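You operate a simulated robot arm through the tools that you are given. There is no shell and no other tool. Be economical: measure what you need, move in short steps, check, and stop when the job is done.

You are at the controls of a simulated robot arm. One attempt, no reset.

## Task
Take the brew card and put it on the level card. Fetch the orange block and set it on the yellow sign. Take the sandwich from the grid sheet and leave it on the orange sheet. Put one of the green bottles from the grey table on the teal tile. Any order will do. Set down upright: green bottle.

The check looks at the end state, three seconds after you hand in, the way a careful person would. Anything else that was tipped, shoved, dropped, spilled or broken makes it a failure. Flat cloth is picked up by pressing the open fingertips on it (5 to 10 N) and closing them slowly along it; thin cloth reads only 2 to 8 mm in the jaws.

## Robot
A 6-joint arm with a two-finger gripper on a trunk, on a base that drives. Base frame: it is fixed to the floor where the robot stands at the start and does not move with it; the origin is under the middle of the robot, x ahead of it, y to its left, z up; the surface under the hand at the start is at about z = 800. Lengths are in mm, angles in degrees, forces in N, time in s.
Its first joint turns from -166.0 to 166.0 degrees. Places, roughly: brew card [500, 0, 750]; green bottle [-4500, 500, 750]; level card [500, 500, 750]; orange block [-4000, 750, 750]; orange sheet [-6000, 2250, 750]; sandwich [-4500, 750, 750]; teal tile [-5750, 2750, 750]; yellow sign [-5750, 2250, 750]. Payload 1.71 kg.
The TCP is the grasp point between the finger pads, 20 mm short of the fingertips. In the tool frame z runs along the fingers and y along their closing line. Largest opening 96 mm; the body of the gripper starts 113 mm behind the TCP.
Orientation is that of the tool frame in the base frame, as a unit quaternion [x, y, z, w]. With the fingers straight down and closing along the base's y, the tool's x points along the base's -x, its y along +y and its z along -z.

## Interface
- The arm moves only by the tool step_arm. Its argument "motion" is a list of rows, each an object of numbers (a shift or turn left out is 0, a gripper value left out holds the last): "tx", "ty", "tz": the shift along the tool's x, y, z in units of 500 mm (1.0 is 500 mm); "rx", "ry", "rz": the turn, a rotation vector about the tool's x, y, z in units of 120 degrees (1.0 is 120 degrees); "hand": the finger opening in mm, from 0 to 96. In form: [{"tx": .., "ty": .., "tz": .., "rx": .., "ry": .., "rz": .., "hand": ..}, ...]. A call has 1 to 8 rows; each row is the pose to reach, as a shift and turn from the pose commanded when the call began, along the tool's axes at that moment. A call with a number of a shift or a turn outside -1 to 1 is refused whole. A row lasts 0.2 s, in which the tool goes at most 50 mm and 8.6 degrees; a call with a longer step from one row to the next is refused whole, and so is a gripper value outside its range. Where a pose cannot be reached the arm comes as near as it can. A force on the tool above 40 N (or 10 N above the force at the start of the call, whichever is more), or a blocked arm, ends the call early, and 0.2 s more pass. Each finger travels about 45 mm/s and halts on what it meets, pressing with about 32 N; the grip force reading is that of the motor and also rises with nothing between the fingers. The clock runs only during rows and for 0.2 s after the last one: add rows that repeat a pose to give the fingers time. The reply holds the time, the measured pose of the TCP, the force on the tool along the base axes, the opening and the grip force, in the units named above and with some noise, with the torque about the TCP (base axes, N m) and any sound that the robot's microphone picked up.
- Cameras (640 x 400 px; columns grow to the right, rows downward): "scene" is now at [59.5, 233.3, 1530.6]; the picture's right is [0.32, -0.95, -0.01], its down [-0.80, -0.27, -0.54] and it looks along [0.51, 0.18, -0.84] (base axes); focal length 271 px, centre (320, 200). "wrist" rides on the gripper at [66, 14, -145] in the tool frame; the picture's right is [-0.21, 0.98, 0.00], its down [-0.88, -0.18, -0.45] and it looks along [-0.44, -0.09, 0.90] (tool axes); focal length 275 px, centre (320, 200). There is no depth. A picture from a camera that has moved, and an enlarged one, comes with that camera's place and axes in the base frame and with its lens.
- snapshot(camera): a new picture of that camera. No time passes.
- move_column(by): slides the trunk up (or, below 0, down) by that many mm; the arm and the scene camera ride with it, the base frame stays. It gives what a move gives, with no picture.
- steer(legs): drives the robot by 1 to 6 legs, each [ahead, turn to the left] in mm and degrees, along the robot's own axes; the way and the turn of a leg run together, so that a leg with both is an arc; at most 1500 mm and 180 degrees a leg. The arm and the cameras ride along, it lands a little off, and it stops where it bumps. It gives what a move gives.
- turn_head(pan, tilt): turns the head with the scene camera to pan (to the left, within 143 degrees either way) and tilt (down, from -29 to 69), counted from straight ahead of the robot. It gives what a move gives.
- inspect(camera, box): a new picture of the part [left, top, right, bottom] of that camera's present view, enlarged. No time passes.
- finish_job(): hands the job in; it is judged then, once.

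Work in short steps. Places have to be worked out from the pictures, the camera data and where the tool is seen: move nearer, look again, correct. Check each grasp and each placing, and mend what went wrong. You have 165 turns and 128 pictures in all, those below and enlarged ones among them. Open the gripper and draw the arm clear of the work before you hand the job in, unless the task says otherwise; then end with one line.

The tools are called by a JSON object that holds its "method" and its "body". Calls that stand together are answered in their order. step_arm: Moves the arm, as the interface text tells. Its arguments: {"type":"object","properties":{"motion":{"type":"array","items":{"type":"object","properties":{"tx":{"type":"number"},"ty":{"type":"number"},"tz":{"type":"number"},"rx":{"type":"number"},"ry":{"type":"number"},"rz":{"type":"number"},"hand":{"type":"number"}}}}},"required":["motion"]} The other tools are called the same way: move_column (by) slides the trunk up or down; steer (legs) drives the base; turn_head (pan, tilt) turns the head that bears the scene camera; snapshot (camera) takes a picture; inspect (camera, box) takes an enlarged picture of a part of a camera's view; finish_job () hands the job in.

At the start:

```text
t: 0.0
tool_pos: [511.1, 357.8, 1039.7]
orientation: [0.0, 1.0, 0.001, 0.0]
ft_force: [0.2, -0.1, -0.4]
torque: [0.04, 0.04, -0.02]
width: 95.9
gripper_force: 0.2
trunk travel left (down, up): [-150.0, 240.0]
robot x, y, heading: [-1.0, 1.3, -0.1]
head pan, tilt: [19.0, 56.6]
```

scene: 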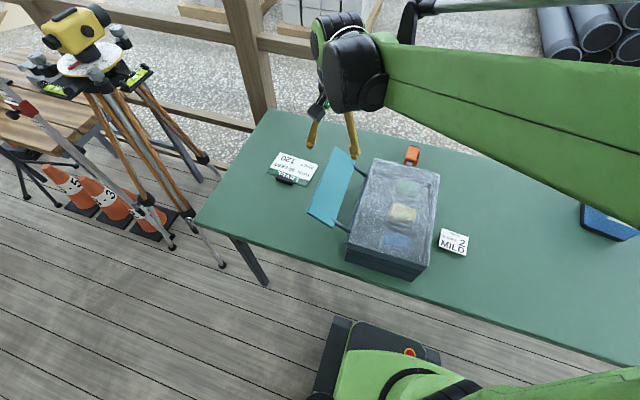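
wrist: 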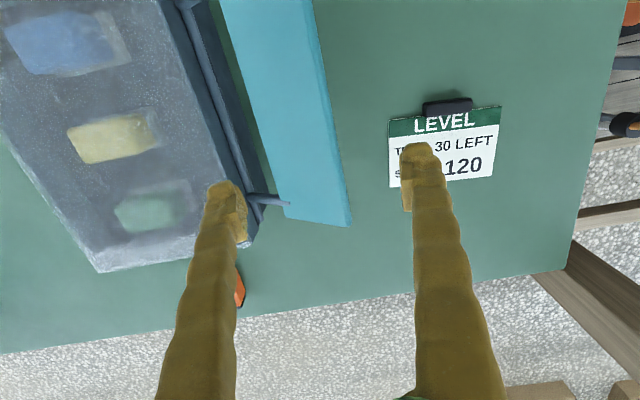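

I start by taking a closer look at the cards on the table in front of the robot.

{"method": "inspect", "body": {"camera": "scene", "box": [240, 120, 480, 270]}}

{"method": "inspect", "body": {"camera": "wrist", "box": [360, 80, 520, 220]}}

```text
2.67 times, centred on (360, 195) of scene
camera zoom: at [59.5, 233.3, 1530.6], right [0.32, -0.95, -0.01], down [-0.8, -0.27, -0.54], along [0.51, 0.18, -0.84], focal length 722 px, centre (213, 213)
```

zoom: 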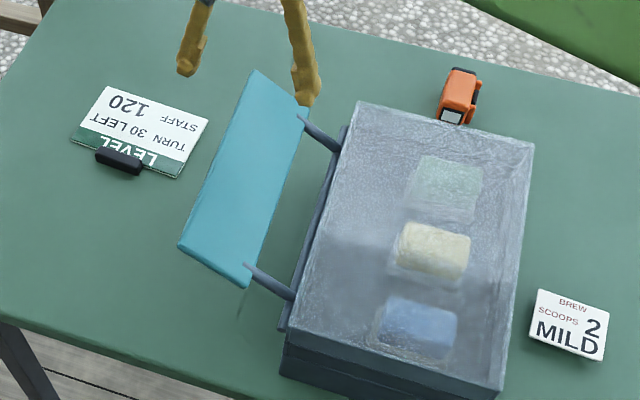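

```text
2.86 times, centred on (440, 150) of wrist
camera zoom: at [445.3, 371.0, 1184.2], right [0.21, 0.98, 0.0], down [0.88, -0.18, 0.44], along [0.43, -0.09, -0.9], focal length 786 px, centre (-23, 343)
```

zoom: 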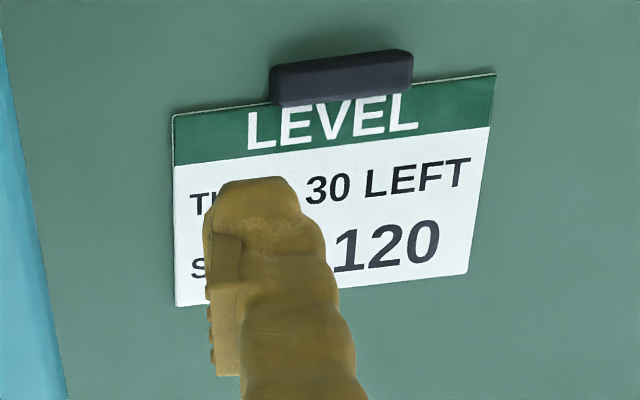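

The brew card is a flat card at about (487, -26), to the right of the box, and the level card is at about (595, 522). I raise the hand and travel over the box toward the brew card.

{"method": "step_arm", "body": {"motion": [{"tz": -0.1}, {"tz": -0.2}, {"tz": -0.22, "ty": -0.09}, {"tz": -0.22, "ty": -0.19}, {"tz": -0.22, "ty": -0.29}, {"tz": -0.22, "ty": -0.39}, {"tz": -0.22, "ty": -0.49}, {"tz": -0.22, "ty": -0.59}]}}

{"method": "step_arm", "body": {"motion": [{"ty": -0.09}, {"ty": -0.18, "tx": 0.05}, {"tz": 0.08, "ty": -0.18, "tx": 0.1}, {"tz": 0.17, "ty": -0.18, "tx": 0.12}, {"tz": 0.26, "ty": -0.18, "tx": 0.12}]}}

{"method": "snapshot", "body": {"camera": "wrist"}}

{"method": "snapshot", "body": {"camera": "scene"}}

```text
t: 1.8
tool_pos: [492.2, 60.7, 1152.8]
orientation: [0.001, 1.0, 0.0, 0.007]
ft_force: [-0.1, -0.1, 0.3]
torque: [-0.04, 0.03, -0.01]
width: 95.9
gripper_force: 0.1
trunk travel left (down, up): [-150.0, 240.0]
robot x, y, heading: [-0.5, 0.9, 0.2]
head pan, tilt: [19.0, 56.6]
```

```text
refused: row 2 steps farther than a row can; nothing moved
```

```text
123 pictures are left
camera wrist: at [423.9, 75.2, 1296.0], right [0.21, 0.98, 0.0], down [0.87, -0.18, 0.46], along [0.45, -0.09, -0.89], focal length 275 px, centre (320, 200)
```

wrist: 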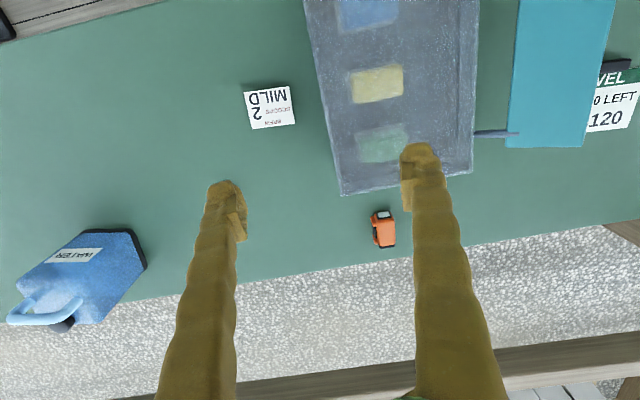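

```text
122 pictures are left
camera scene: at [59.4, 233.7, 1530.5], right [0.32, -0.95, 0.0], down [-0.8, -0.27, -0.54], along [0.51, 0.18, -0.84], focal length 271 px, centre (320, 200)
```

scene: 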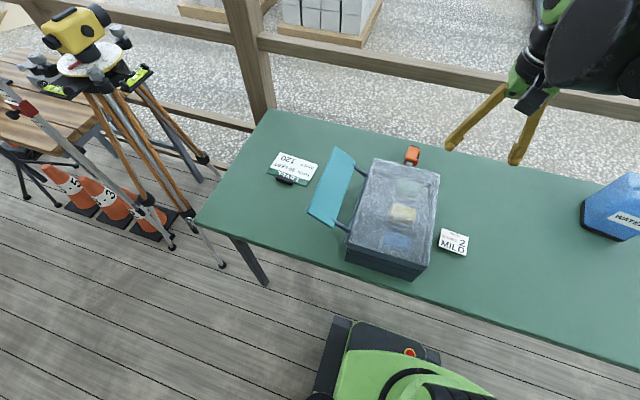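

The brew card is at about (480, -25, 800), roughly 80 mm along y and 62 mm along x. I lower the hand above it for a closer look.

{"method": "step_arm", "body": {"motion": [{"ty": -0.085}, {"ty": -0.17, "tx": 0.02}, {"tz": 0.09, "ty": -0.17, "tx": 0.024}, {"tz": 0.19, "ty": -0.17, "tx": 0.024}, {"tz": 0.29, "ty": -0.17, "tx": 0.024}, {"tz": 0.38, "ty": -0.17, "tx": 0.024}, {"tz": 0.47, "ty": -0.17, "tx": 0.024}]}}

{"method": "snapshot", "body": {"camera": "wrist"}}

{"method": "inspect", "body": {"camera": "scene", "box": [380, 190, 500, 270]}}

```text
t: 3.4
tool_pos: [487.0, -23.7, 924.5]
orientation: [0.001, 1.0, 0.001, 0.007]
ft_force: [-0.4, -0.8, -0.2]
torque: [0.01, -0.03, -0.01]
width: 96.1
gripper_force: 0.0
trunk travel left (down, up): [-150.0, 240.0]
robot x, y, heading: [-0.4, -3.1, 0.1]
head pan, tilt: [19.0, 56.6]
```

```text
121 pictures are left
camera wrist: at [419.4, -9.3, 1066.8], right [0.21, 0.98, 0.0], down [0.87, -0.18, 0.46], along [0.45, -0.09, -0.89], focal length 275 px, centre (320, 200)
```

wrist: 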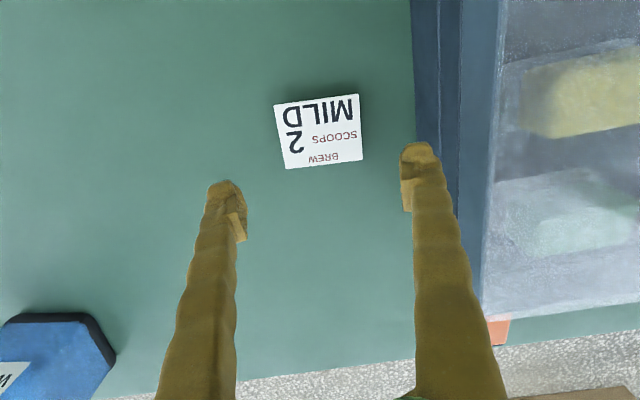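

```text
5.00 times, centred on (440, 230) of scene
camera zoom: at [59.0, 233.3, 1530.6], right [0.32, -0.95, 0.0], down [-0.8, -0.27, -0.54], along [0.51, 0.18, -0.84], focal length 1354 px, centre (-280, 50)
```

zoom: 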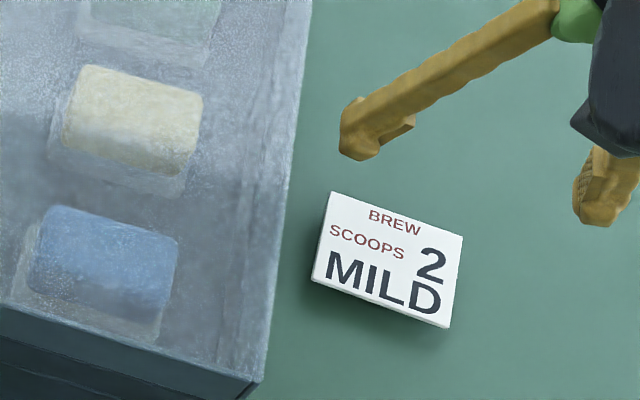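

The card centre is at about (482, -21.5) and it is turned about 5° clockwise. I align with it and descend to just above the table.

{"method": "step_arm", "body": {"motion": [{"tz": 0.06, "tx": 0.01, "ty": 0.004, "rz": 0.045}, {"tz": 0.12, "tx": 0.01, "ty": 0.004, "rz": 0.045}, {"tz": 0.16, "tx": 0.01, "ty": 0.004, "rz": 0.045}, {"tz": 0.19, "tx": 0.01, "ty": 0.004, "rz": 0.045}, {"tz": 0.19, "tx": 0.01, "ty": 0.004, "rz": 0.045}]}}

{"method": "snapshot", "body": {"camera": "wrist"}}

```text
t: 4.6
tool_pos: [481.4, -22.0, 826.6]
orientation: [0.047, 0.999, 0.001, 0.007]
ft_force: [0.6, -0.2, -0.5]
torque: [-0.01, 0.02, -0.03]
width: 95.8
gripper_force: 0.1
trunk travel left (down, up): [-150.0, 240.0]
robot x, y, heading: [1.6, -1.4, 0.1]
head pan, tilt: [19.0, 56.6]
```

```text
119 pictures are left
camera wrist: at [414.0, -1.4, 970.1], right [0.3, 0.95, 0.0], down [0.85, -0.27, 0.46], along [0.44, -0.13, -0.89], focal length 275 px, centre (320, 200)
```

wrist: 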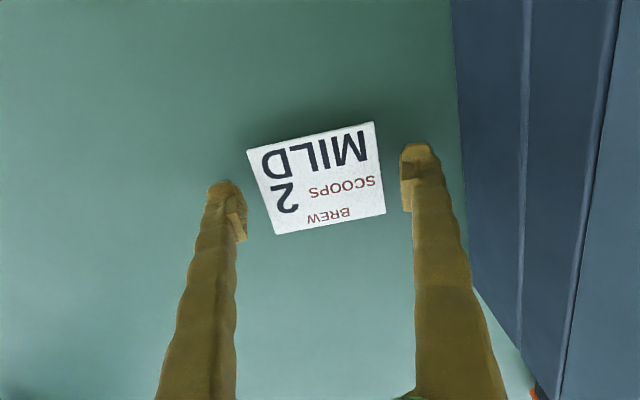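

The card is centred between the fingertips. I lower until the tips just meet the table, then close.

{"method": "step_arm", "body": {"motion": [{"tz": 0.005}, {"tz": 0.009}, {"tz": 0.009, "hand": 84}, {"tz": 0.009, "hand": 74}, {"tz": 0.009, "hand": 68}, {"tz": 0.009, "hand": 60}, {"tz": 0.009, "hand": 60}]}}

{"method": "snapshot", "body": {"camera": "wrist"}}

```text
t: 6.2
tool_pos: [481.4, -20.9, 823.0]
orientation: [0.047, 0.999, 0.0, 0.007]
ft_force: [0.1, 0.5, 0.3]
torque: [0.0, 0.0, -0.02]
width: 73.5
gripper_force: 31.7
trunk travel left (down, up): [-150.0, 240.0]
robot x, y, heading: [-2.4, -5.9, 0.1]
head pan, tilt: [19.0, 56.6]
```

```text
118 pictures are left
camera wrist: at [414.5, -1.3, 966.6], right [0.3, 0.95, 0.0], down [0.85, -0.27, 0.46], along [0.44, -0.13, -0.89], focal length 275 px, centre (320, 200)
```

wrist: 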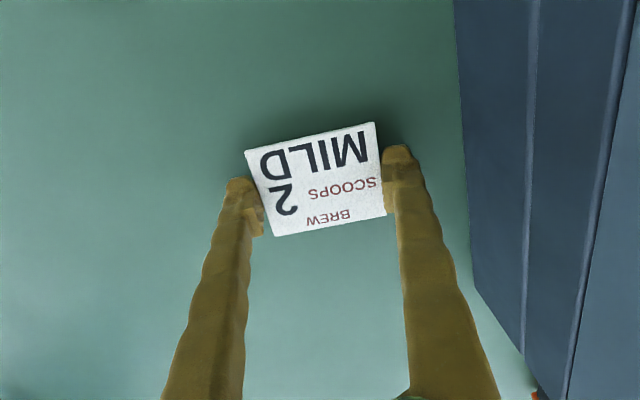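

Gripped at 73.5 mm. I lift straight up and check that the card comes along.

{"method": "step_arm", "body": {"motion": [{"tz": -0.04}, {"tz": -0.12}, {"tz": -0.21}, {"tz": -0.3}, {"tz": -0.39}, {"tz": -0.48}, {"tz": -0.57}, {"tz": -0.64}]}}

{"method": "snapshot", "body": {"camera": "wrist"}}

```text
t: 8.0
tool_pos: [475.7, -20.9, 1143.6]
orientation: [0.047, 0.999, 0.001, 0.007]
ft_force: [-0.7, -0.5, -0.3]
torque: [-0.02, 0.03, -0.02]
width: 73.6
gripper_force: 31.9
trunk travel left (down, up): [-150.0, 240.0]
robot x, y, heading: [-0.3, 1.7, -0.0]
head pan, tilt: [19.0, 56.6]
```

```text
117 pictures are left
camera wrist: at [409.4, 0.0, 1287.6], right [0.3, 0.95, 0.0], down [0.85, -0.27, 0.46], along [0.44, -0.13, -0.89], focal length 275 px, centre (320, 200)
```

wrist: 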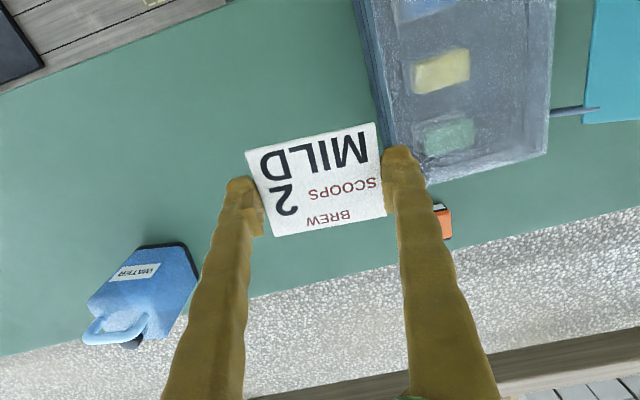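

The card is held firmly. I carry it over the box toward the level card.

{"method": "step_arm", "body": {"motion": [{"ty": 0.09}, {"ty": 0.18}, {"ty": 0.27}, {"ty": 0.36}, {"ty": 0.45, "tx": -0.02}, {"ty": 0.54, "tx": -0.05}, {"ty": 0.63, "tx": -0.08}, {"ty": 0.72, "tx": -0.11}]}}

{"method": "step_arm", "body": {"motion": [{"ty": 0.09, "tx": -0.02}, {"ty": 0.18, "tx": -0.04}, {"ty": 0.27, "tx": -0.041}, {"ty": 0.36, "tx": -0.041}, {"ty": 0.383, "tx": -0.041}, {"ty": 0.383, "tx": -0.041, "tz": 0.09}, {"ty": 0.383, "tx": -0.041, "tz": 0.18}, {"ty": 0.383, "tx": -0.041, "tz": 0.27}]}}

{"method": "snapshot", "body": {"camera": "wrist"}}

{"method": "snapshot", "body": {"camera": "scene"}}

```text
t: 9.8
tool_pos: [571.0, 334.0, 1145.8]
orientation: [0.048, 0.999, 0.001, 0.007]
ft_force: [-0.4, -0.1, 0.9]
torque: [0.04, 0.0, -0.01]
width: 73.4
gripper_force: 31.8
trunk travel left (down, up): [-150.0, 240.0]
robot x, y, heading: [-0.4, -0.0, -0.0]
head pan, tilt: [19.0, 56.6]
```

```text
t: 11.6
tool_pos: [607.6, 517.9, 1009.5]
orientation: [0.047, 0.999, 0.0, 0.007]
ft_force: [-0.2, -0.2, -0.7]
torque: [0.0, 0.04, -0.01]
width: 73.7
gripper_force: 31.4
trunk travel left (down, up): [-150.0, 240.0]
robot x, y, heading: [2.8, 1.1, 0.2]
head pan, tilt: [19.0, 56.6]
```

```text
116 pictures are left
camera wrist: at [540.7, 538.9, 1152.2], right [0.3, 0.95, 0.0], down [0.85, -0.27, 0.46], along [0.44, -0.13, -0.89], focal length 275 px, centre (320, 200)
```

wrist: 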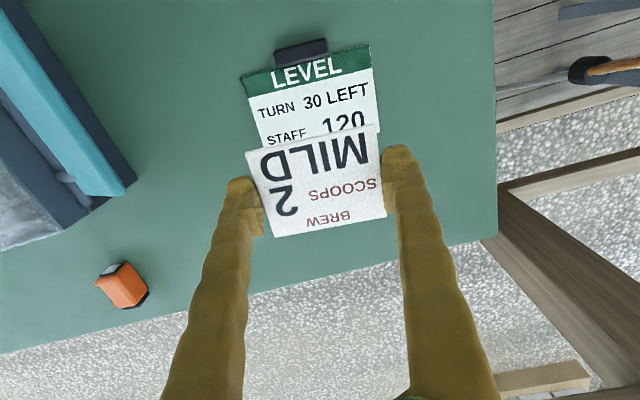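

```text
115 pictures are left
camera scene: at [59.6, 233.1, 1530.6], right [0.32, -0.95, -0.01], down [-0.8, -0.27, -0.54], along [0.51, 0.18, -0.84], focal length 271 px, centre (320, 200)
```

scene: 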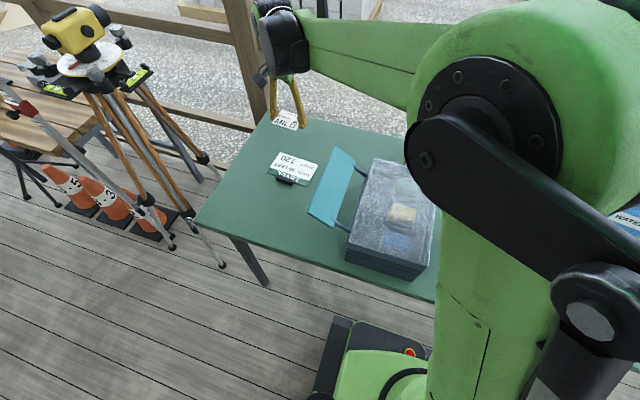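

The level card is centred near (595, 521), with its clip at the near edge. I descend to about 6 mm above it with a small correction.

{"method": "step_arm", "body": {"motion": [{"tz": 0.09, "tx": 0.018, "ty": 0.007}, {"tz": 0.18, "tx": 0.018, "ty": 0.007}, {"tz": 0.26, "tx": 0.018, "ty": 0.007}, {"tz": 0.31, "tx": 0.018, "ty": 0.007}, {"tz": 0.345, "tx": 0.018, "ty": 0.007}, {"tz": 0.345, "tx": 0.018, "ty": 0.007}]}}

{"method": "snapshot", "body": {"camera": "wrist"}}

```text
t: 13.0
tool_pos: [600.7, 524.2, 838.7]
orientation: [0.047, 0.999, 0.001, 0.007]
ft_force: [0.3, -0.9, -1.2]
torque: [0.02, -0.03, 0.01]
width: 73.5
gripper_force: 32.0
trunk travel left (down, up): [-150.0, 240.0]
robot x, y, heading: [-5.3, -0.6, 0.1]
head pan, tilt: [19.0, 56.6]
```

```text
114 pictures are left
camera wrist: at [534.4, 544.2, 982.5], right [0.3, 0.95, 0.0], down [0.85, -0.27, 0.46], along [0.44, -0.13, -0.89], focal length 275 px, centre (320, 200)
```

wrist: 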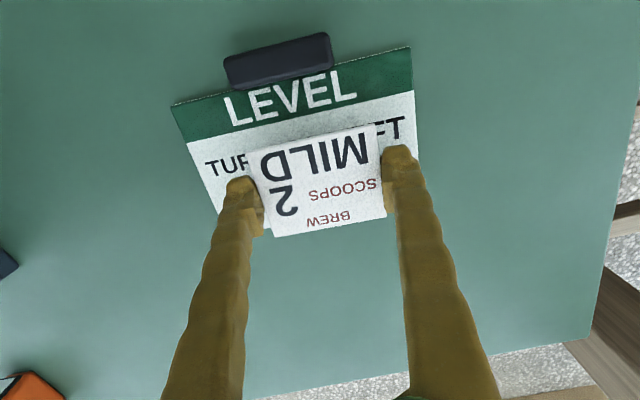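

I look closer to find where the far edge of the level card lies.

{"method": "inspect", "body": {"camera": "wrist", "box": [160, 100, 440, 260]}}

{"method": "inspect", "body": {"camera": "scene", "box": [240, 100, 340, 200]}}

```text
2.29 times, centred on (300, 180) of wrist
camera zoom: at [534.4, 544.2, 982.5], right [0.3, 0.95, 0.0], down [0.85, -0.27, 0.46], along [0.44, -0.13, -0.89], focal length 629 px, centre (366, 246)
```

zoom: 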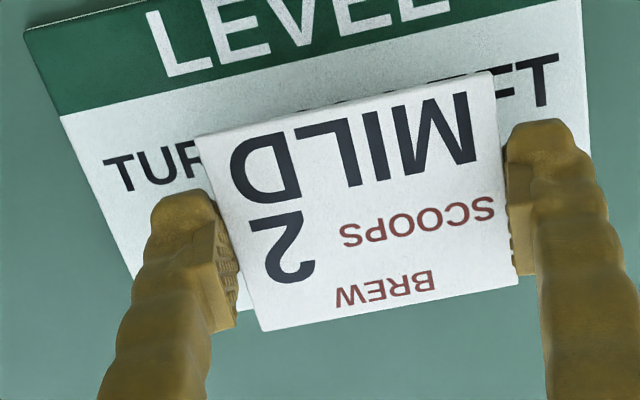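

```text
4.00 times, centred on (290, 150) of scene
camera zoom: at [59.8, 233.4, 1530.6], right [0.32, -0.95, -0.01], down [-0.8, -0.27, -0.54], along [0.51, 0.18, -0.84], focal length 1083 px, centre (440, 400)
```

zoom: 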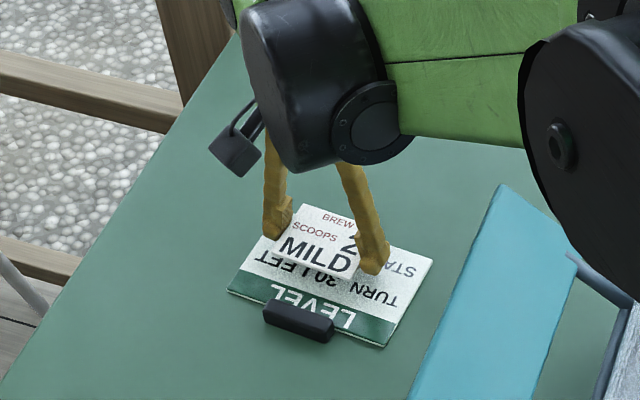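

The card lies within the level card. I shift 6 mm nearer to centre it better and lower until contact.

{"method": "step_arm", "body": {"motion": [{"tx": 0.012}, {"tx": 0.012, "tz": 0.01}, {"tx": 0.012, "tz": 0.016}, {"tx": 0.012, "tz": 0.019}, {"tx": 0.012, "tz": 0.019}]}}

{"method": "inspect", "body": {"camera": "scene", "box": [240, 100, 340, 200]}}

```text
t: 14.2
tool_pos: [594.5, 526.6, 827.8]
orientation: [0.047, 0.999, 0.001, 0.007]
ft_force: [0.2, 0.6, 3.0]
torque: [0.03, 0.0, -0.02]
width: 73.5
gripper_force: 32.0
trunk travel left (down, up): [-150.0, 240.0]
robot x, y, heading: [-3.3, -3.2, -0.1]
head pan, tilt: [19.0, 56.6]
```

```text
4.00 times, centred on (290, 150) of scene
camera zoom: at [59.5, 233.3, 1530.7], right [0.32, -0.95, -0.01], down [-0.8, -0.27, -0.54], along [0.51, 0.18, -0.84], focal length 1083 px, centre (440, 400)
```

zoom: 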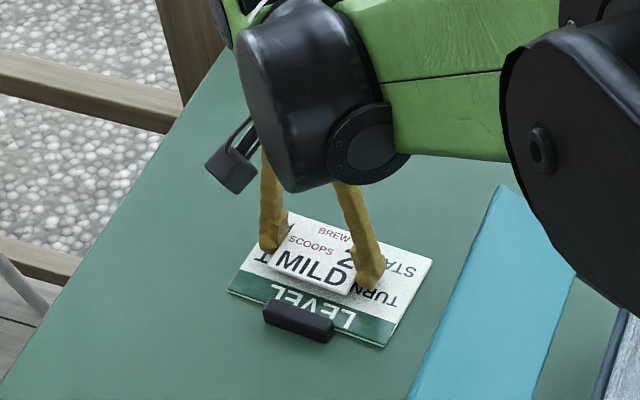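

Contact reads 3 N. I open the fingers and rise.

{"method": "step_arm", "body": {"motion": [{"hand": 80}, {"hand": 88}, {"hand": 90}, {"tz": -0.05, "hand": 92}, {"tz": -0.14}, {"tz": -0.23}, {"tz": -0.32}, {"tz": -0.41}]}}

{"method": "snapshot", "body": {"camera": "wrist"}}

{"method": "turn_head", "body": {"pan": 140, "tilt": 10}}

{"method": "snapshot", "body": {"camera": "scene"}}

```text
t: 16.0
tool_pos: [588.9, 526.6, 1030.6]
orientation: [0.047, 0.999, 0.001, 0.007]
ft_force: [0.7, -0.4, 0.6]
torque: [-0.02, 0.04, -0.01]
width: 92.1
gripper_force: 0.0
trunk travel left (down, up): [-150.0, 240.0]
robot x, y, heading: [1.0, -2.0, -0.4]
head pan, tilt: [19.0, 56.6]
```

```text
110 pictures are left
camera wrist: at [522.4, 546.4, 1174.6], right [0.3, 0.95, 0.0], down [0.85, -0.27, 0.46], along [0.44, -0.13, -0.89], focal length 275 px, centre (320, 200)
```

wrist: 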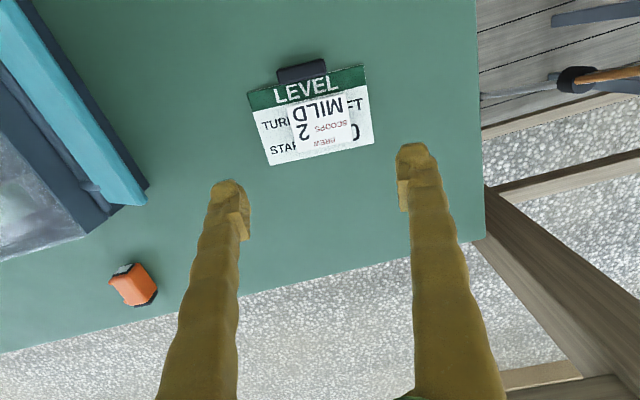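

```text
t: 18.0
tool_pos: [588.4, 526.2, 1029.4]
orientation: [0.047, 0.999, 0.0, 0.007]
ft_force: [-0.8, 0.4, 0.5]
torque: [-0.01, 0.01, 0.02]
width: 92.2
gripper_force: 0.1
trunk travel left (down, up): [-150.0, 240.0]
robot x, y, heading: [2.2, -0.1, -0.2]
head pan, tilt: [140.0, 10.0]
```

```text
109 pictures are left
camera scene: at [-77.1, 270.3, 1603.2], right [0.64, 0.77, -0.01], down [0.12, -0.11, -0.99], along [-0.76, 0.63, -0.16], focal length 271 px, centre (320, 200)
```

scene: 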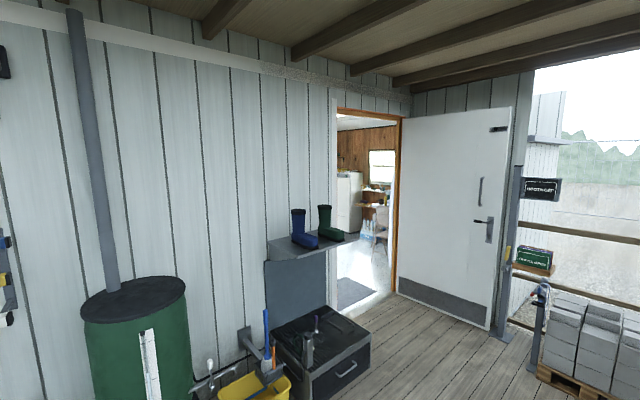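

The brew card rests on the level card. The door to the inner room is behind and to the left, so I survey the route before driving.

{"method": "turn_head", "body": {"pan": 140, "tilt": 40}}

{"method": "snapshot", "body": {"camera": "scene"}}

{"method": "turn_head", "body": {"pan": 85, "tilt": 35}}

{"method": "snapshot", "body": {"camera": "scene"}}

{"method": "turn_head", "body": {"pan": -143, "tilt": 35}}

{"method": "snapshot", "body": {"camera": "scene"}}

```text
t: 19.0
tool_pos: [587.9, 527.0, 1030.0]
orientation: [0.048, 0.999, 0.0, 0.007]
ft_force: [-0.3, -0.1, 0.2]
torque: [0.01, 0.02, 0.0]
width: 92.2
gripper_force: 0.0
trunk travel left (down, up): [-150.0, 240.0]
robot x, y, heading: [-0.9, 1.9, -0.1]
head pan, tilt: [140.0, 40.0]
```

```text
108 pictures are left
camera scene: at [-71.8, 265.1, 1555.5], right [0.64, 0.77, -0.01], down [0.48, -0.41, -0.77], along [-0.6, 0.49, -0.63], focal length 271 px, centre (320, 200)
```

scene: 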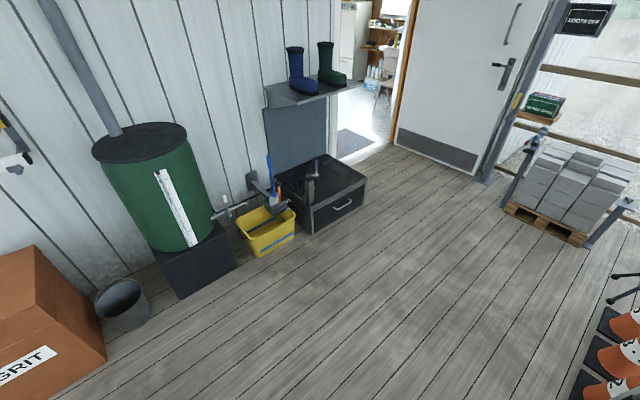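

```text
t: 20.2
tool_pos: [588.7, 525.7, 1030.6]
orientation: [0.047, 0.999, 0.0, 0.007]
ft_force: [-0.1, 0.5, 0.3]
torque: [-0.02, 0.03, 0.0]
width: 92.0
gripper_force: 0.0
trunk travel left (down, up): [-150.0, 240.0]
robot x, y, heading: [-0.6, -1.8, 0.1]
head pan, tilt: [85.0, 35.0]
```

```text
107 pictures are left
camera scene: at [1.1, 298.2, 1561.8], right [1.0, -0.09, -0.02], down [-0.06, -0.57, -0.82], along [0.06, 0.82, -0.57], focal length 271 px, centre (320, 200)
```

scene: 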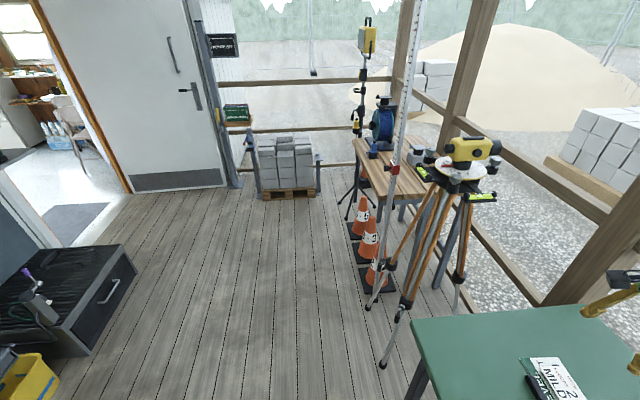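

```text
t: 23.4
tool_pos: [588.4, 526.1, 1031.1]
orientation: [0.046, 0.999, 0.001, 0.008]
ft_force: [-0.3, 0.5, -0.7]
torque: [0.01, -0.04, 0.0]
width: 91.7
gripper_force: 0.0
trunk travel left (down, up): [-150.0, 240.0]
robot x, y, heading: [0.5, -3.6, 0.0]
head pan, tilt: [-143.0, 35.0]
```

```text
106 pictures are left
camera scene: at [-76.8, 157.5, 1563.0], right [-0.6, 0.8, 0.01], down [0.45, 0.35, -0.83], along [-0.66, -0.49, -0.56], focal length 271 px, centre (320, 200)
```

scene: 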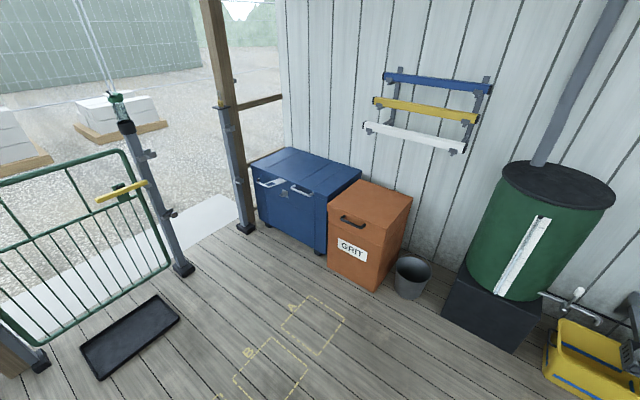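

The doorway lies in the wall at x≈-1850, from y≈2050 to 2850, with the door open along y≈2900. I back away from the table and then tuck the arm.

{"method": "steer", "body": {"legs": [[-550, 0]]}}

{"method": "step_arm", "body": {"motion": [{"ty": -0.09, "tx": 0.02, "tz": -0.03}, {"ty": -0.18, "tx": 0.04, "tz": -0.06}, {"ty": -0.27, "tx": 0.06, "tz": -0.09}, {"ty": -0.36, "tx": 0.08, "tz": -0.12}, {"ty": -0.45, "tx": 0.1, "tz": -0.15}, {"ty": -0.54, "tx": 0.12, "tz": -0.18}, {"ty": -0.63, "tx": 0.14, "tz": -0.2}, {"ty": -0.72, "tx": 0.16, "tz": -0.2}]}}

{"method": "turn_head", "body": {"pan": 20, "tilt": 60}}

{"method": "snapshot", "body": {"camera": "scene"}}

```text
t: 27.5
tool_pos: [50.9, 527.0, 1030.8]
orientation: [0.045, 0.999, 0.0, 0.007]
ft_force: [-0.1, 0.4, 0.7]
torque: [-0.01, -0.03, 0.0]
width: 92.2
gripper_force: 0.0
trunk travel left (down, up): [-150.0, 240.0]
robot x, y, heading: [-536.9, -2.6, 0.2]
head pan, tilt: [-143.0, 35.0]
```

```text
t: 29.3
tool_pos: [-79.3, 178.3, 1135.7]
orientation: [0.046, 0.999, 0.001, 0.015]
ft_force: [0.9, 0.9, -0.3]
torque: [-0.03, 0.0, -0.03]
width: 92.3
gripper_force: 0.0
trunk travel left (down, up): [-150.0, 240.0]
robot x, y, heading: [-537.5, -1.7, 0.2]
head pan, tilt: [-143.0, 35.0]
```

```text
t: 31.8
tool_pos: [-78.3, 179.3, 1137.1]
orientation: [0.045, 0.999, 0.001, 0.013]
ft_force: [0.4, -0.6, 0.3]
torque: [0.02, -0.02, -0.02]
width: 91.9
gripper_force: 0.1
trunk travel left (down, up): [-150.0, 240.0]
robot x, y, heading: [-536.6, -2.1, 0.1]
head pan, tilt: [20.0, 60.0]
```

```text
105 pictures are left
camera scene: at [-481.8, 232.6, 1526.7], right [0.34, -0.94, -0.01], down [-0.82, -0.3, -0.49], along [0.46, 0.17, -0.87], focal length 271 px, centre (320, 200)
```

scene: 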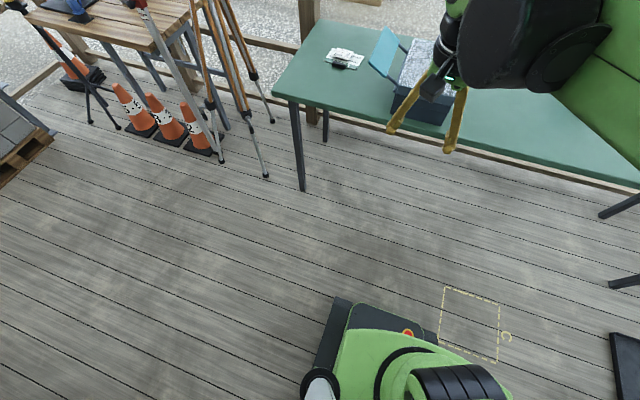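

The base is about 450 mm wide and the arm is still rather far forward. I tuck it further.

{"method": "step_arm", "body": {"motion": [{"ty": -0.07, "tx": 0.06}, {"ty": -0.14, "tx": 0.12}, {"ty": -0.21, "tx": 0.18}, {"ty": -0.28, "tx": 0.24}, {"ty": -0.34, "tx": 0.3}, {"ty": -0.36, "tx": 0.36}]}}

{"method": "snapshot", "body": {"camera": "scene"}}

```text
t: 33.2
tool_pos: [-276.8, 14.7, 1131.3]
orientation: [0.045, 0.999, 0.001, 0.018]
ft_force: [-0.6, -0.4, -0.5]
torque: [-0.04, 0.0, 0.01]
width: 92.1
gripper_force: 0.0
trunk travel left (down, up): [-150.0, 240.0]
robot x, y, heading: [-537.9, -0.8, 0.3]
head pan, tilt: [20.0, 60.0]
```

```text
104 pictures are left
camera scene: at [-491.3, 232.7, 1526.9], right [0.34, -0.94, 0.0], down [-0.82, -0.3, -0.49], along [0.46, 0.17, -0.87], focal length 271 px, centre (320, 200)
```

scene: 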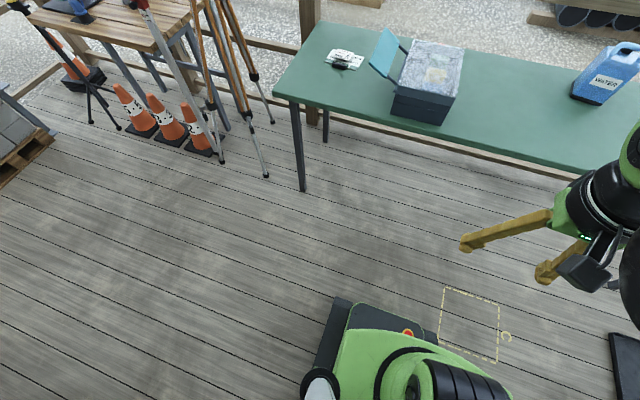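

The arm is tucked well. I turn left to about 97° and drive to roughly (-850, 2400) in front of the doorway.

{"method": "steer", "body": {"legs": [[0, 97.3], [1300, 0]]}}

{"method": "turn_head", "body": {"pan": 30, "tilt": 30}}

{"method": "snapshot", "body": {"camera": "scene"}}

```text
t: 48.3
tool_pos: [-763.5, 1508.1, 1136.2]
orientation: [0.727, -0.686, -0.019, -0.013]
ft_force: [0.5, -3.3, -0.8]
torque: [0.42, 0.08, 0.01]
width: 92.2
gripper_force: 0.2
trunk travel left (down, up): [-150.0, 240.0]
robot x, y, heading: [-710.9, 1271.7, 98.8]
head pan, tilt: [20.0, 60.0]
```

```text
t: 49.3
tool_pos: [-765.8, 1524.8, 1129.2]
orientation: [0.727, -0.686, -0.012, -0.009]
ft_force: [-0.5, 1.7, -0.8]
torque: [-0.28, -0.09, 0.0]
width: 91.8
gripper_force: 0.0
trunk travel left (down, up): [-150.0, 240.0]
robot x, y, heading: [-709.6, 1271.8, 98.9]
head pan, tilt: [30.0, 30.0]
```

```text
103 pictures are left
camera scene: at [-968.3, 1258.3, 1570.0], right [0.78, 0.63, 0.01], down [0.31, -0.38, -0.87], along [-0.54, 0.68, -0.49], focal length 271 px, centre (320, 200)
```

scene: 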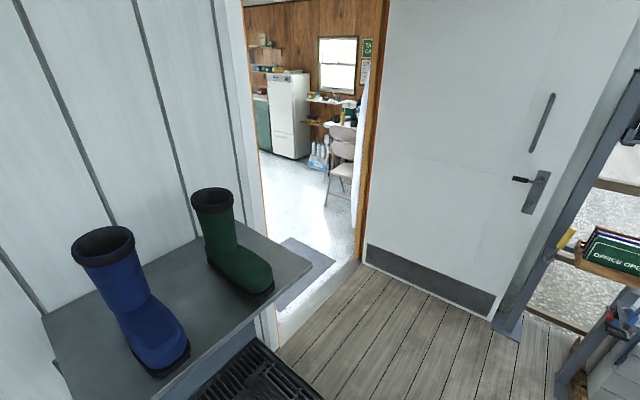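

The doorway spans about y 1980–2830 and the shelf ends at y≈1880. I continue to y≈2440, then turn to face the door.

{"method": "steer", "body": {"legs": [[1180, -1], [0, 82]]}}

{"method": "turn_head", "body": {"pan": 0, "tilt": 30}}

{"method": "snapshot", "body": {"camera": "scene"}}

```text
t: 62.8
tool_pos: [-1157.4, 2400.0, 1131.1]
orientation: [0.999, -0.033, -0.014, 0.001]
ft_force: [-1.1, -0.3, 0.3]
torque: [0.0, -0.22, 0.0]
width: 91.8
gripper_force: 0.1
trunk travel left (down, up): [-150.0, 240.0]
robot x, y, heading: [-897.0, 2424.7, -178.4]
head pan, tilt: [30.0, 30.0]
```

```text
t: 63.7
tool_pos: [-1156.7, 2400.6, 1131.0]
orientation: [0.999, -0.033, -0.013, 0.001]
ft_force: [-1.3, 0.6, -1.7]
torque: [0.03, -0.11, 0.04]
width: 92.0
gripper_force: 0.1
trunk travel left (down, up): [-150.0, 240.0]
robot x, y, heading: [-896.1, 2427.1, -178.5]
head pan, tilt: [0.0, 30.0]
```

```text
102 pictures are left
camera scene: at [-933.7, 2212.1, 1570.0], right [-0.03, 1.0, 0.0], down [0.49, 0.01, -0.87], along [-0.87, -0.03, -0.49], focal length 271 px, centre (320, 200)
```

scene: 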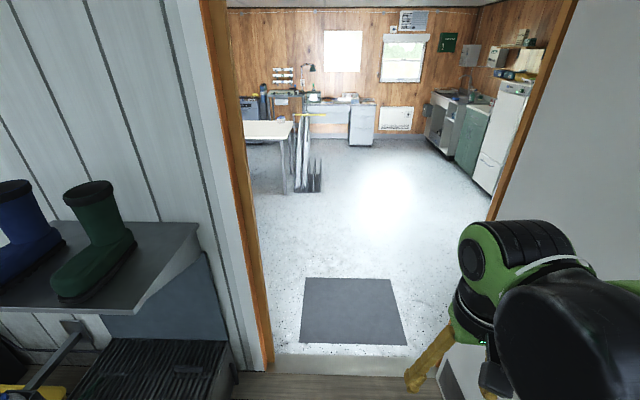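

The doorway is clear and I am lined up with it. I drive through.

{"method": "steer", "body": {"legs": [[1500, 0]]}}

{"method": "snapshot", "body": {"camera": "scene"}}

{"method": "turn_head", "body": {"pan": 45, "tilt": 30}}

{"method": "snapshot", "body": {"camera": "scene"}}

```text
t: 73.8
tool_pos: [-2684.6, 2365.1, 1124.2]
orientation: [0.999, -0.036, 0.004, -0.001]
ft_force: [0.4, -0.2, 2.8]
torque: [0.03, 0.05, 0.0]
width: 92.3
gripper_force: 0.1
trunk travel left (down, up): [-150.0, 240.0]
robot x, y, heading: [-2383.2, 2388.6, -178.9]
head pan, tilt: [0.0, 30.0]
```

```text
101 pictures are left
camera scene: at [-2485.2, 2174.5, 1570.1], right [-0.02, 1.0, 0.0], down [0.52, 0.01, -0.85], along [-0.85, -0.02, -0.52], focal length 271 px, centre (320, 200)
```

scene: 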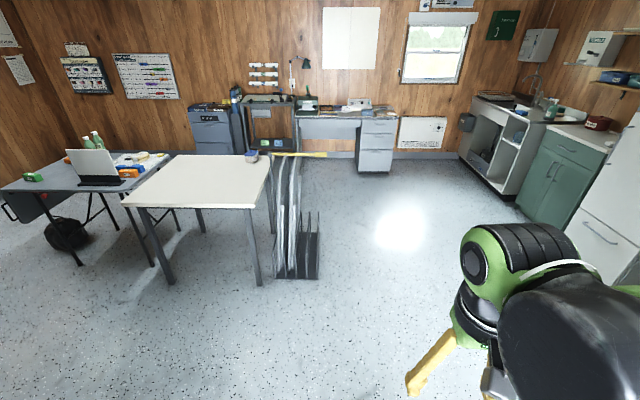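

```text
t: 74.9
tool_pos: [-2640.4, 2365.6, 1129.9]
orientation: [0.999, -0.036, -0.016, 0.001]
ft_force: [0.0, 0.2, 0.2]
torque: [-0.01, 0.05, -0.02]
width: 91.9
gripper_force: 0.1
trunk travel left (down, up): [-150.0, 240.0]
robot x, y, heading: [-2381.6, 2381.8, -178.9]
head pan, tilt: [45.0, 30.0]
```

```text
100 pictures are left
camera scene: at [-2427.5, 2112.0, 1571.9], right [-0.72, 0.69, -0.01], down [0.36, 0.36, -0.86], along [-0.6, -0.62, -0.51], focal length 271 px, centre (320, 200)
```

scene: 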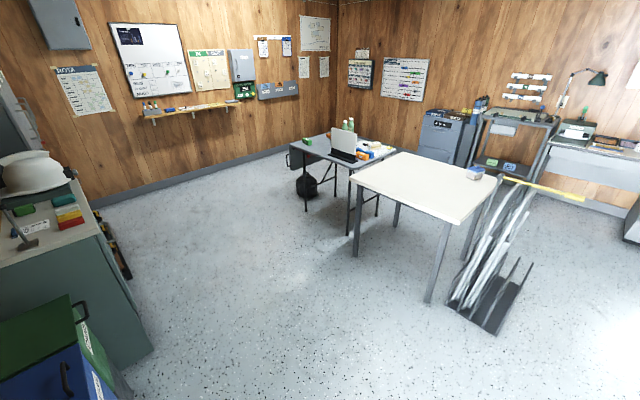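

The grey table with laptop, bottles and blocks stands at about x -3850…-4700, y 400…1000. I drive to a spot in front of it, near (-3200, 720).

{"method": "steer", "body": {"legs": [[0, 62], [1500, 0], [330, 0], [0, -62]]}}

{"method": "turn_head", "body": {"pan": 0, "tilt": 35}}

{"method": "snapshot", "body": {"camera": "scene"}}

```text
t: 95.8
tool_pos: [-3552.9, 741.1, 1131.0]
orientation: [0.999, -0.047, -0.017, 0.001]
ft_force: [-0.6, -0.8, -1.0]
torque: [-0.01, -0.18, -0.01]
width: 92.1
gripper_force: 0.1
trunk travel left (down, up): [-150.0, 240.0]
robot x, y, heading: [-3298.8, 753.4, 180.2]
head pan, tilt: [45.0, 30.0]
```

```text
t: 96.9
tool_pos: [-3547.9, 741.9, 1131.7]
orientation: [0.999, -0.047, -0.018, 0.0]
ft_force: [3.3, 0.2, 0.0]
torque: [0.01, 0.33, -0.01]
width: 92.0
gripper_force: 0.0
trunk travel left (down, up): [-150.0, 240.0]
robot x, y, heading: [-3297.3, 755.4, 179.9]
head pan, tilt: [0.0, 35.0]
```

```text
99 pictures are left
camera scene: at [-3325.8, 546.5, 1562.7], right [0.0, 1.0, 0.0], down [0.56, 0.0, -0.83], along [-0.83, 0.0, -0.56], focal length 271 px, centre (320, 200)
```

scene: 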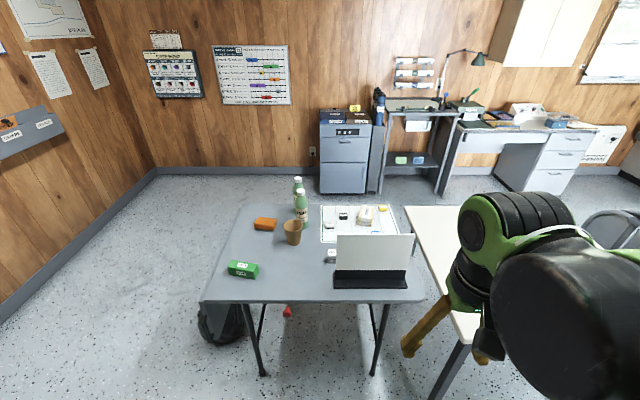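

{"method": "inspect", "body": {"camera": "scene", "box": [190, 160, 430, 310]}}

```text
2.67 times, centred on (310, 235) of scene
camera zoom: at [-3325.8, 546.5, 1562.7], right [0.0, 1.0, 0.0], down [0.56, 0.0, -0.83], along [-0.83, 0.0, -0.56], focal length 722 px, centre (347, 107)
```

zoom: 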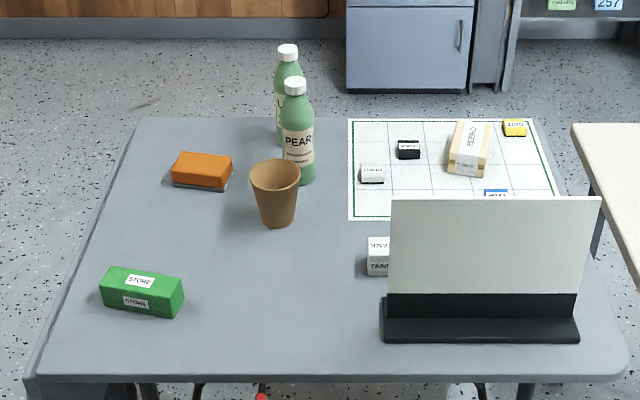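

The orange block at (-4000, 750) must be behind the laptop screen. The orange and grey item on the left looks like something else. I raise the trunk to look over the screen.

{"method": "move_column", "body": {"by": 238}}

{"method": "turn_head", "body": {"pan": 10, "tilt": 50}}

{"method": "snapshot", "body": {"camera": "scene"}}

```text
t: 99.4
tool_pos: [-3585.3, 742.7, 1362.5]
orientation: [0.999, -0.047, -0.005, 0.001]
ft_force: [0.3, -0.3, 0.4]
torque: [0.01, 0.11, 0.0]
width: 91.9
gripper_force: 0.0
trunk travel left (down, up): [-388.0, 2.0]
robot x, y, heading: [-3298.1, 758.3, 180.3]
head pan, tilt: [0.0, 35.0]
```

```text
t: 100.2
tool_pos: [-3569.3, 742.3, 1364.9]
orientation: [0.999, -0.047, -0.01, 0.0]
ft_force: [-0.6, -0.3, -0.1]
torque: [0.01, -0.07, -0.02]
width: 92.4
gripper_force: 0.1
trunk travel left (down, up): [-388.0, 2.0]
robot x, y, heading: [-3296.3, 754.3, 180.1]
head pan, tilt: [10.0, 50.0]
```

```text
97 pictures are left
camera scene: at [-3326.6, 533.2, 1778.4], right [-0.17, 0.98, 0.0], down [0.75, 0.13, -0.65], along [-0.64, -0.11, -0.76], focal length 271 px, centre (320, 200)
```

scene: 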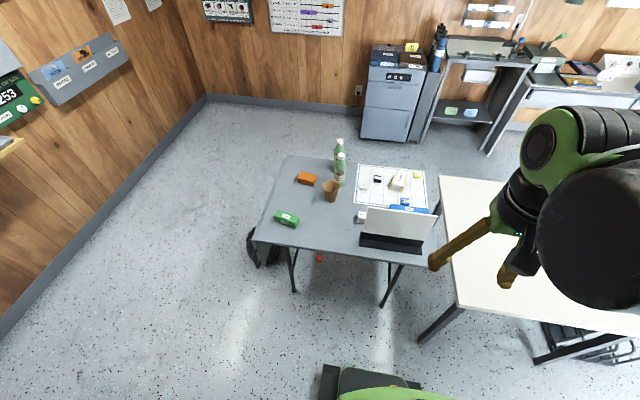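

The hand camera will give a better view, so I extend the hand over the table, well above everything.

{"method": "step_arm", "body": {"motion": [{"tx": -0.08, "ty": 0.035}, {"tx": -0.17, "ty": 0.07}, {"tx": -0.26, "ty": 0.105}, {"tx": -0.35, "ty": 0.14}, {"tx": -0.44, "ty": 0.175}, {"tx": -0.53, "ty": 0.21}, {"tx": -0.62, "ty": 0.245}, {"tx": -0.71, "ty": 0.28}]}}

{"method": "snapshot", "body": {"camera": "wrist"}}

```text
t: 102.0
tool_pos: [-3936.9, 634.4, 1369.1]
orientation: [0.999, -0.047, -0.007, 0.0]
ft_force: [-0.4, 0.3, -0.8]
torque: [-0.03, -0.12, -0.01]
width: 91.9
gripper_force: 0.0
trunk travel left (down, up): [-388.0, 2.0]
robot x, y, heading: [-3301.1, 755.6, 180.1]
head pan, tilt: [10.0, 50.0]
```

```text
96 pictures are left
camera wrist: at [-3871.1, 615.2, 1513.7], right [-0.3, -0.95, 0.01], down [-0.85, 0.27, 0.46], along [-0.44, 0.13, -0.89], focal length 275 px, centre (320, 200)
```

wrist: 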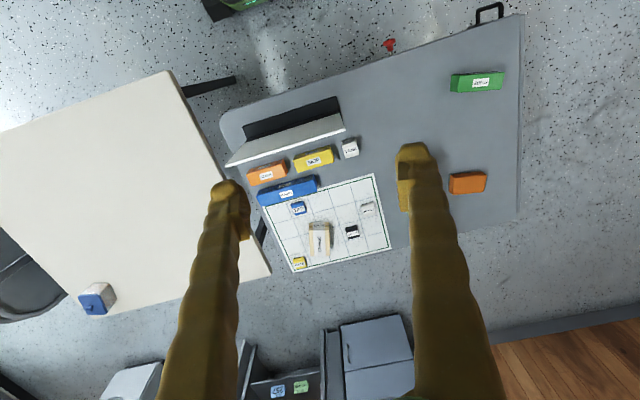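

{"method": "inspect", "body": {"camera": "wrist", "box": [220, 80, 420, 280]}}

```text
2.00 times, centred on (320, 180) of wrist
camera zoom: at [-3871.1, 615.2, 1513.7], right [-0.3, -0.95, 0.01], down [-0.85, 0.27, 0.46], along [-0.44, 0.13, -0.89], focal length 551 px, centre (320, 240)
```

zoom: 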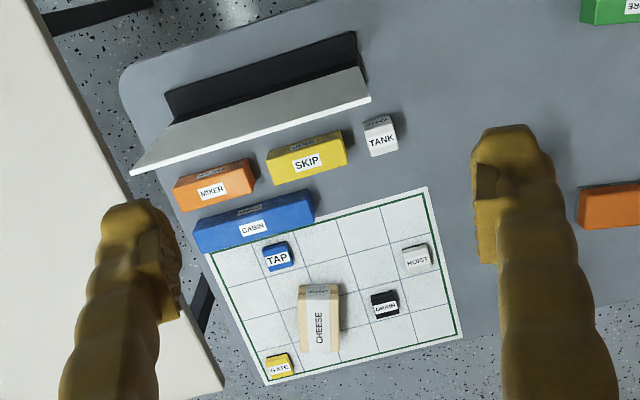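

The table holds named blocks. The orange "MIXER" block is behind the laptop at about (-4105, 840), next to the blue CABIN block, and the "CHEESE" sandwich is on the grid. I lower the camera toward MIXER to see the clearances.

{"method": "step_arm", "body": {"motion": [{"tx": -0.04, "ty": -0.05, "tz": 0.06}, {"tx": -0.08, "ty": -0.1, "tz": 0.12}, {"tx": -0.12, "ty": -0.15, "tz": 0.18}, {"tx": -0.16, "ty": -0.2, "tz": 0.24}, {"tx": -0.2, "ty": -0.25, "tz": 0.3}, {"tx": -0.24, "ty": -0.31, "tz": 0.36}]}}

{"method": "snapshot", "body": {"camera": "wrist"}}

{"method": "inspect", "body": {"camera": "scene", "box": [260, 130, 460, 260]}}

```text
t: 103.3
tool_pos: [-4046.6, 800.1, 1187.8]
orientation: [0.999, -0.047, -0.009, 0.001]
ft_force: [-1.9, -0.3, -0.7]
torque: [0.0, -0.15, -0.02]
width: 92.2
gripper_force: 0.0
trunk travel left (down, up): [-388.0, 2.0]
robot x, y, heading: [-3296.0, 759.5, 180.1]
head pan, tilt: [10.0, 50.0]
```

```text
94 pictures are left
camera wrist: at [-3980.4, 781.1, 1331.7], right [-0.3, -0.95, 0.01], down [-0.85, 0.27, 0.46], along [-0.44, 0.13, -0.89], focal length 275 px, centre (320, 200)
```

wrist: 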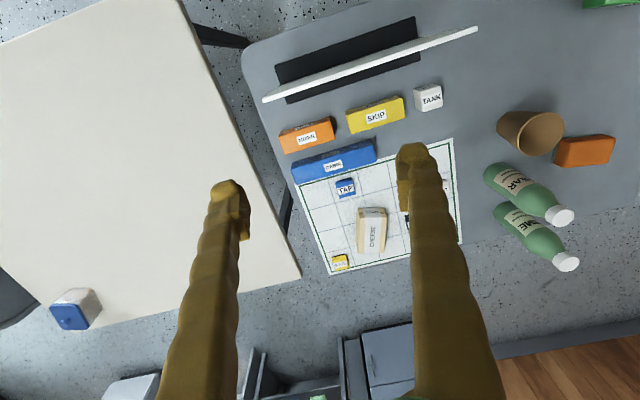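

```text
3.08 times, centred on (360, 195) of scene
camera zoom: at [-3376.8, 533.4, 1776.8], right [-0.17, 0.98, 0.0], down [0.77, 0.13, -0.63], along [-0.62, -0.11, -0.78], focal length 833 px, centre (197, 215)
```

zoom: 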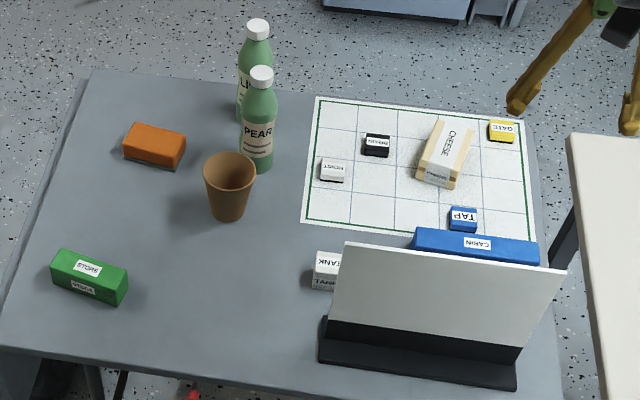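

{"method": "inspect", "body": {"camera": "wrist", "box": [250, 70, 410, 200]}}

```text
3.08 times, centred on (330, 135) of wrist
camera zoom: at [-3980.4, 781.1, 1331.7], right [-0.3, -0.95, 0.01], down [-0.85, 0.27, 0.46], along [-0.44, 0.13, -0.89], focal length 847 px, centre (289, 400)
```

zoom: 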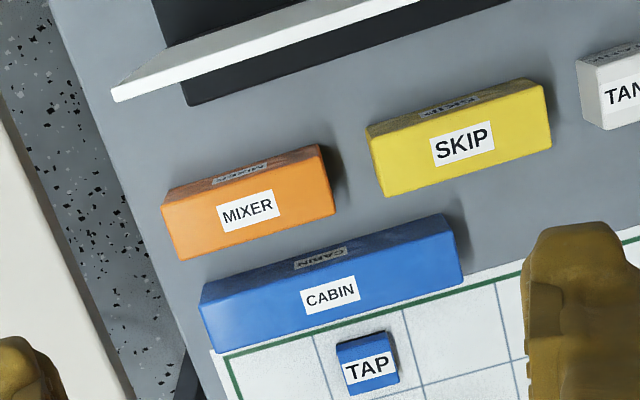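

MIXER is about 100 × 35 mm with its long side along y, centred near (-4102, 841). The gaps to CABIN and the laptop are about 33 and 75 mm, so I will grip it across x. I turn the hand 85° while moving above it and narrow the opening.

{"method": "step_arm", "body": {"motion": [{"rz": 0.07, "tx": -0.03, "ty": -0.02, "hand": 70}, {"rz": 0.14, "tx": -0.06, "ty": -0.04, "hand": 58}, {"rz": 0.21, "tx": -0.09, "ty": -0.055}, {"rz": 0.28, "tx": -0.117, "ty": -0.071}, {"rz": 0.35, "tx": -0.117, "ty": -0.071}, {"rz": 0.42, "tx": -0.117, "ty": -0.071}, {"rz": 0.49, "tx": -0.117, "ty": -0.071}, {"rz": 0.56, "tx": -0.117, "ty": -0.071}]}}

{"method": "step_arm", "body": {"motion": [{"rz": 0.07, "tz": 0.05}, {"rz": 0.14, "tz": 0.1}, {"rz": 0.145, "tz": 0.18}, {"rz": 0.145, "tz": 0.26}, {"rz": 0.145, "tz": 0.26}]}}

{"method": "snapshot", "body": {"camera": "wrist"}}

```text
t: 105.2
tool_pos: [-4097.8, 841.8, 1194.8]
orientation: [0.805, -0.593, -0.008, 0.006]
ft_force: [-0.5, -0.7, -0.8]
torque: [0.0, -0.01, -0.01]
width: 58.1
gripper_force: 0.0
trunk travel left (down, up): [-388.0, 2.0]
robot x, y, heading: [-3295.8, 757.0, 180.1]
head pan, tilt: [10.0, 50.0]
```

```text
t: 106.3
tool_pos: [-4102.8, 841.6, 1064.9]
orientation: [-0.707, 0.707, 0.007, -0.008]
ft_force: [1.1, 0.5, 0.0]
torque: [0.02, -0.03, 0.02]
width: 58.2
gripper_force: 0.0
trunk travel left (down, up): [-388.0, 2.0]
robot x, y, heading: [-3298.0, 755.7, 180.0]
head pan, tilt: [10.0, 50.0]
```

```text
91 pictures are left
camera wrist: at [-4115.2, 776.5, 1209.3], right [-0.98, 0.21, 0.02], down [0.19, 0.88, 0.44], along [0.07, 0.43, -0.9], focal length 275 px, centre (320, 200)
```

wrist: 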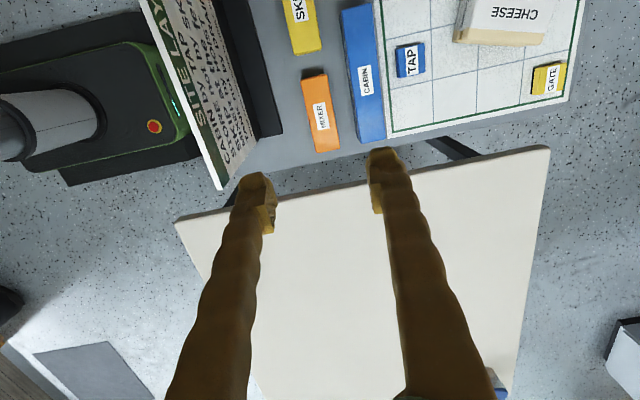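

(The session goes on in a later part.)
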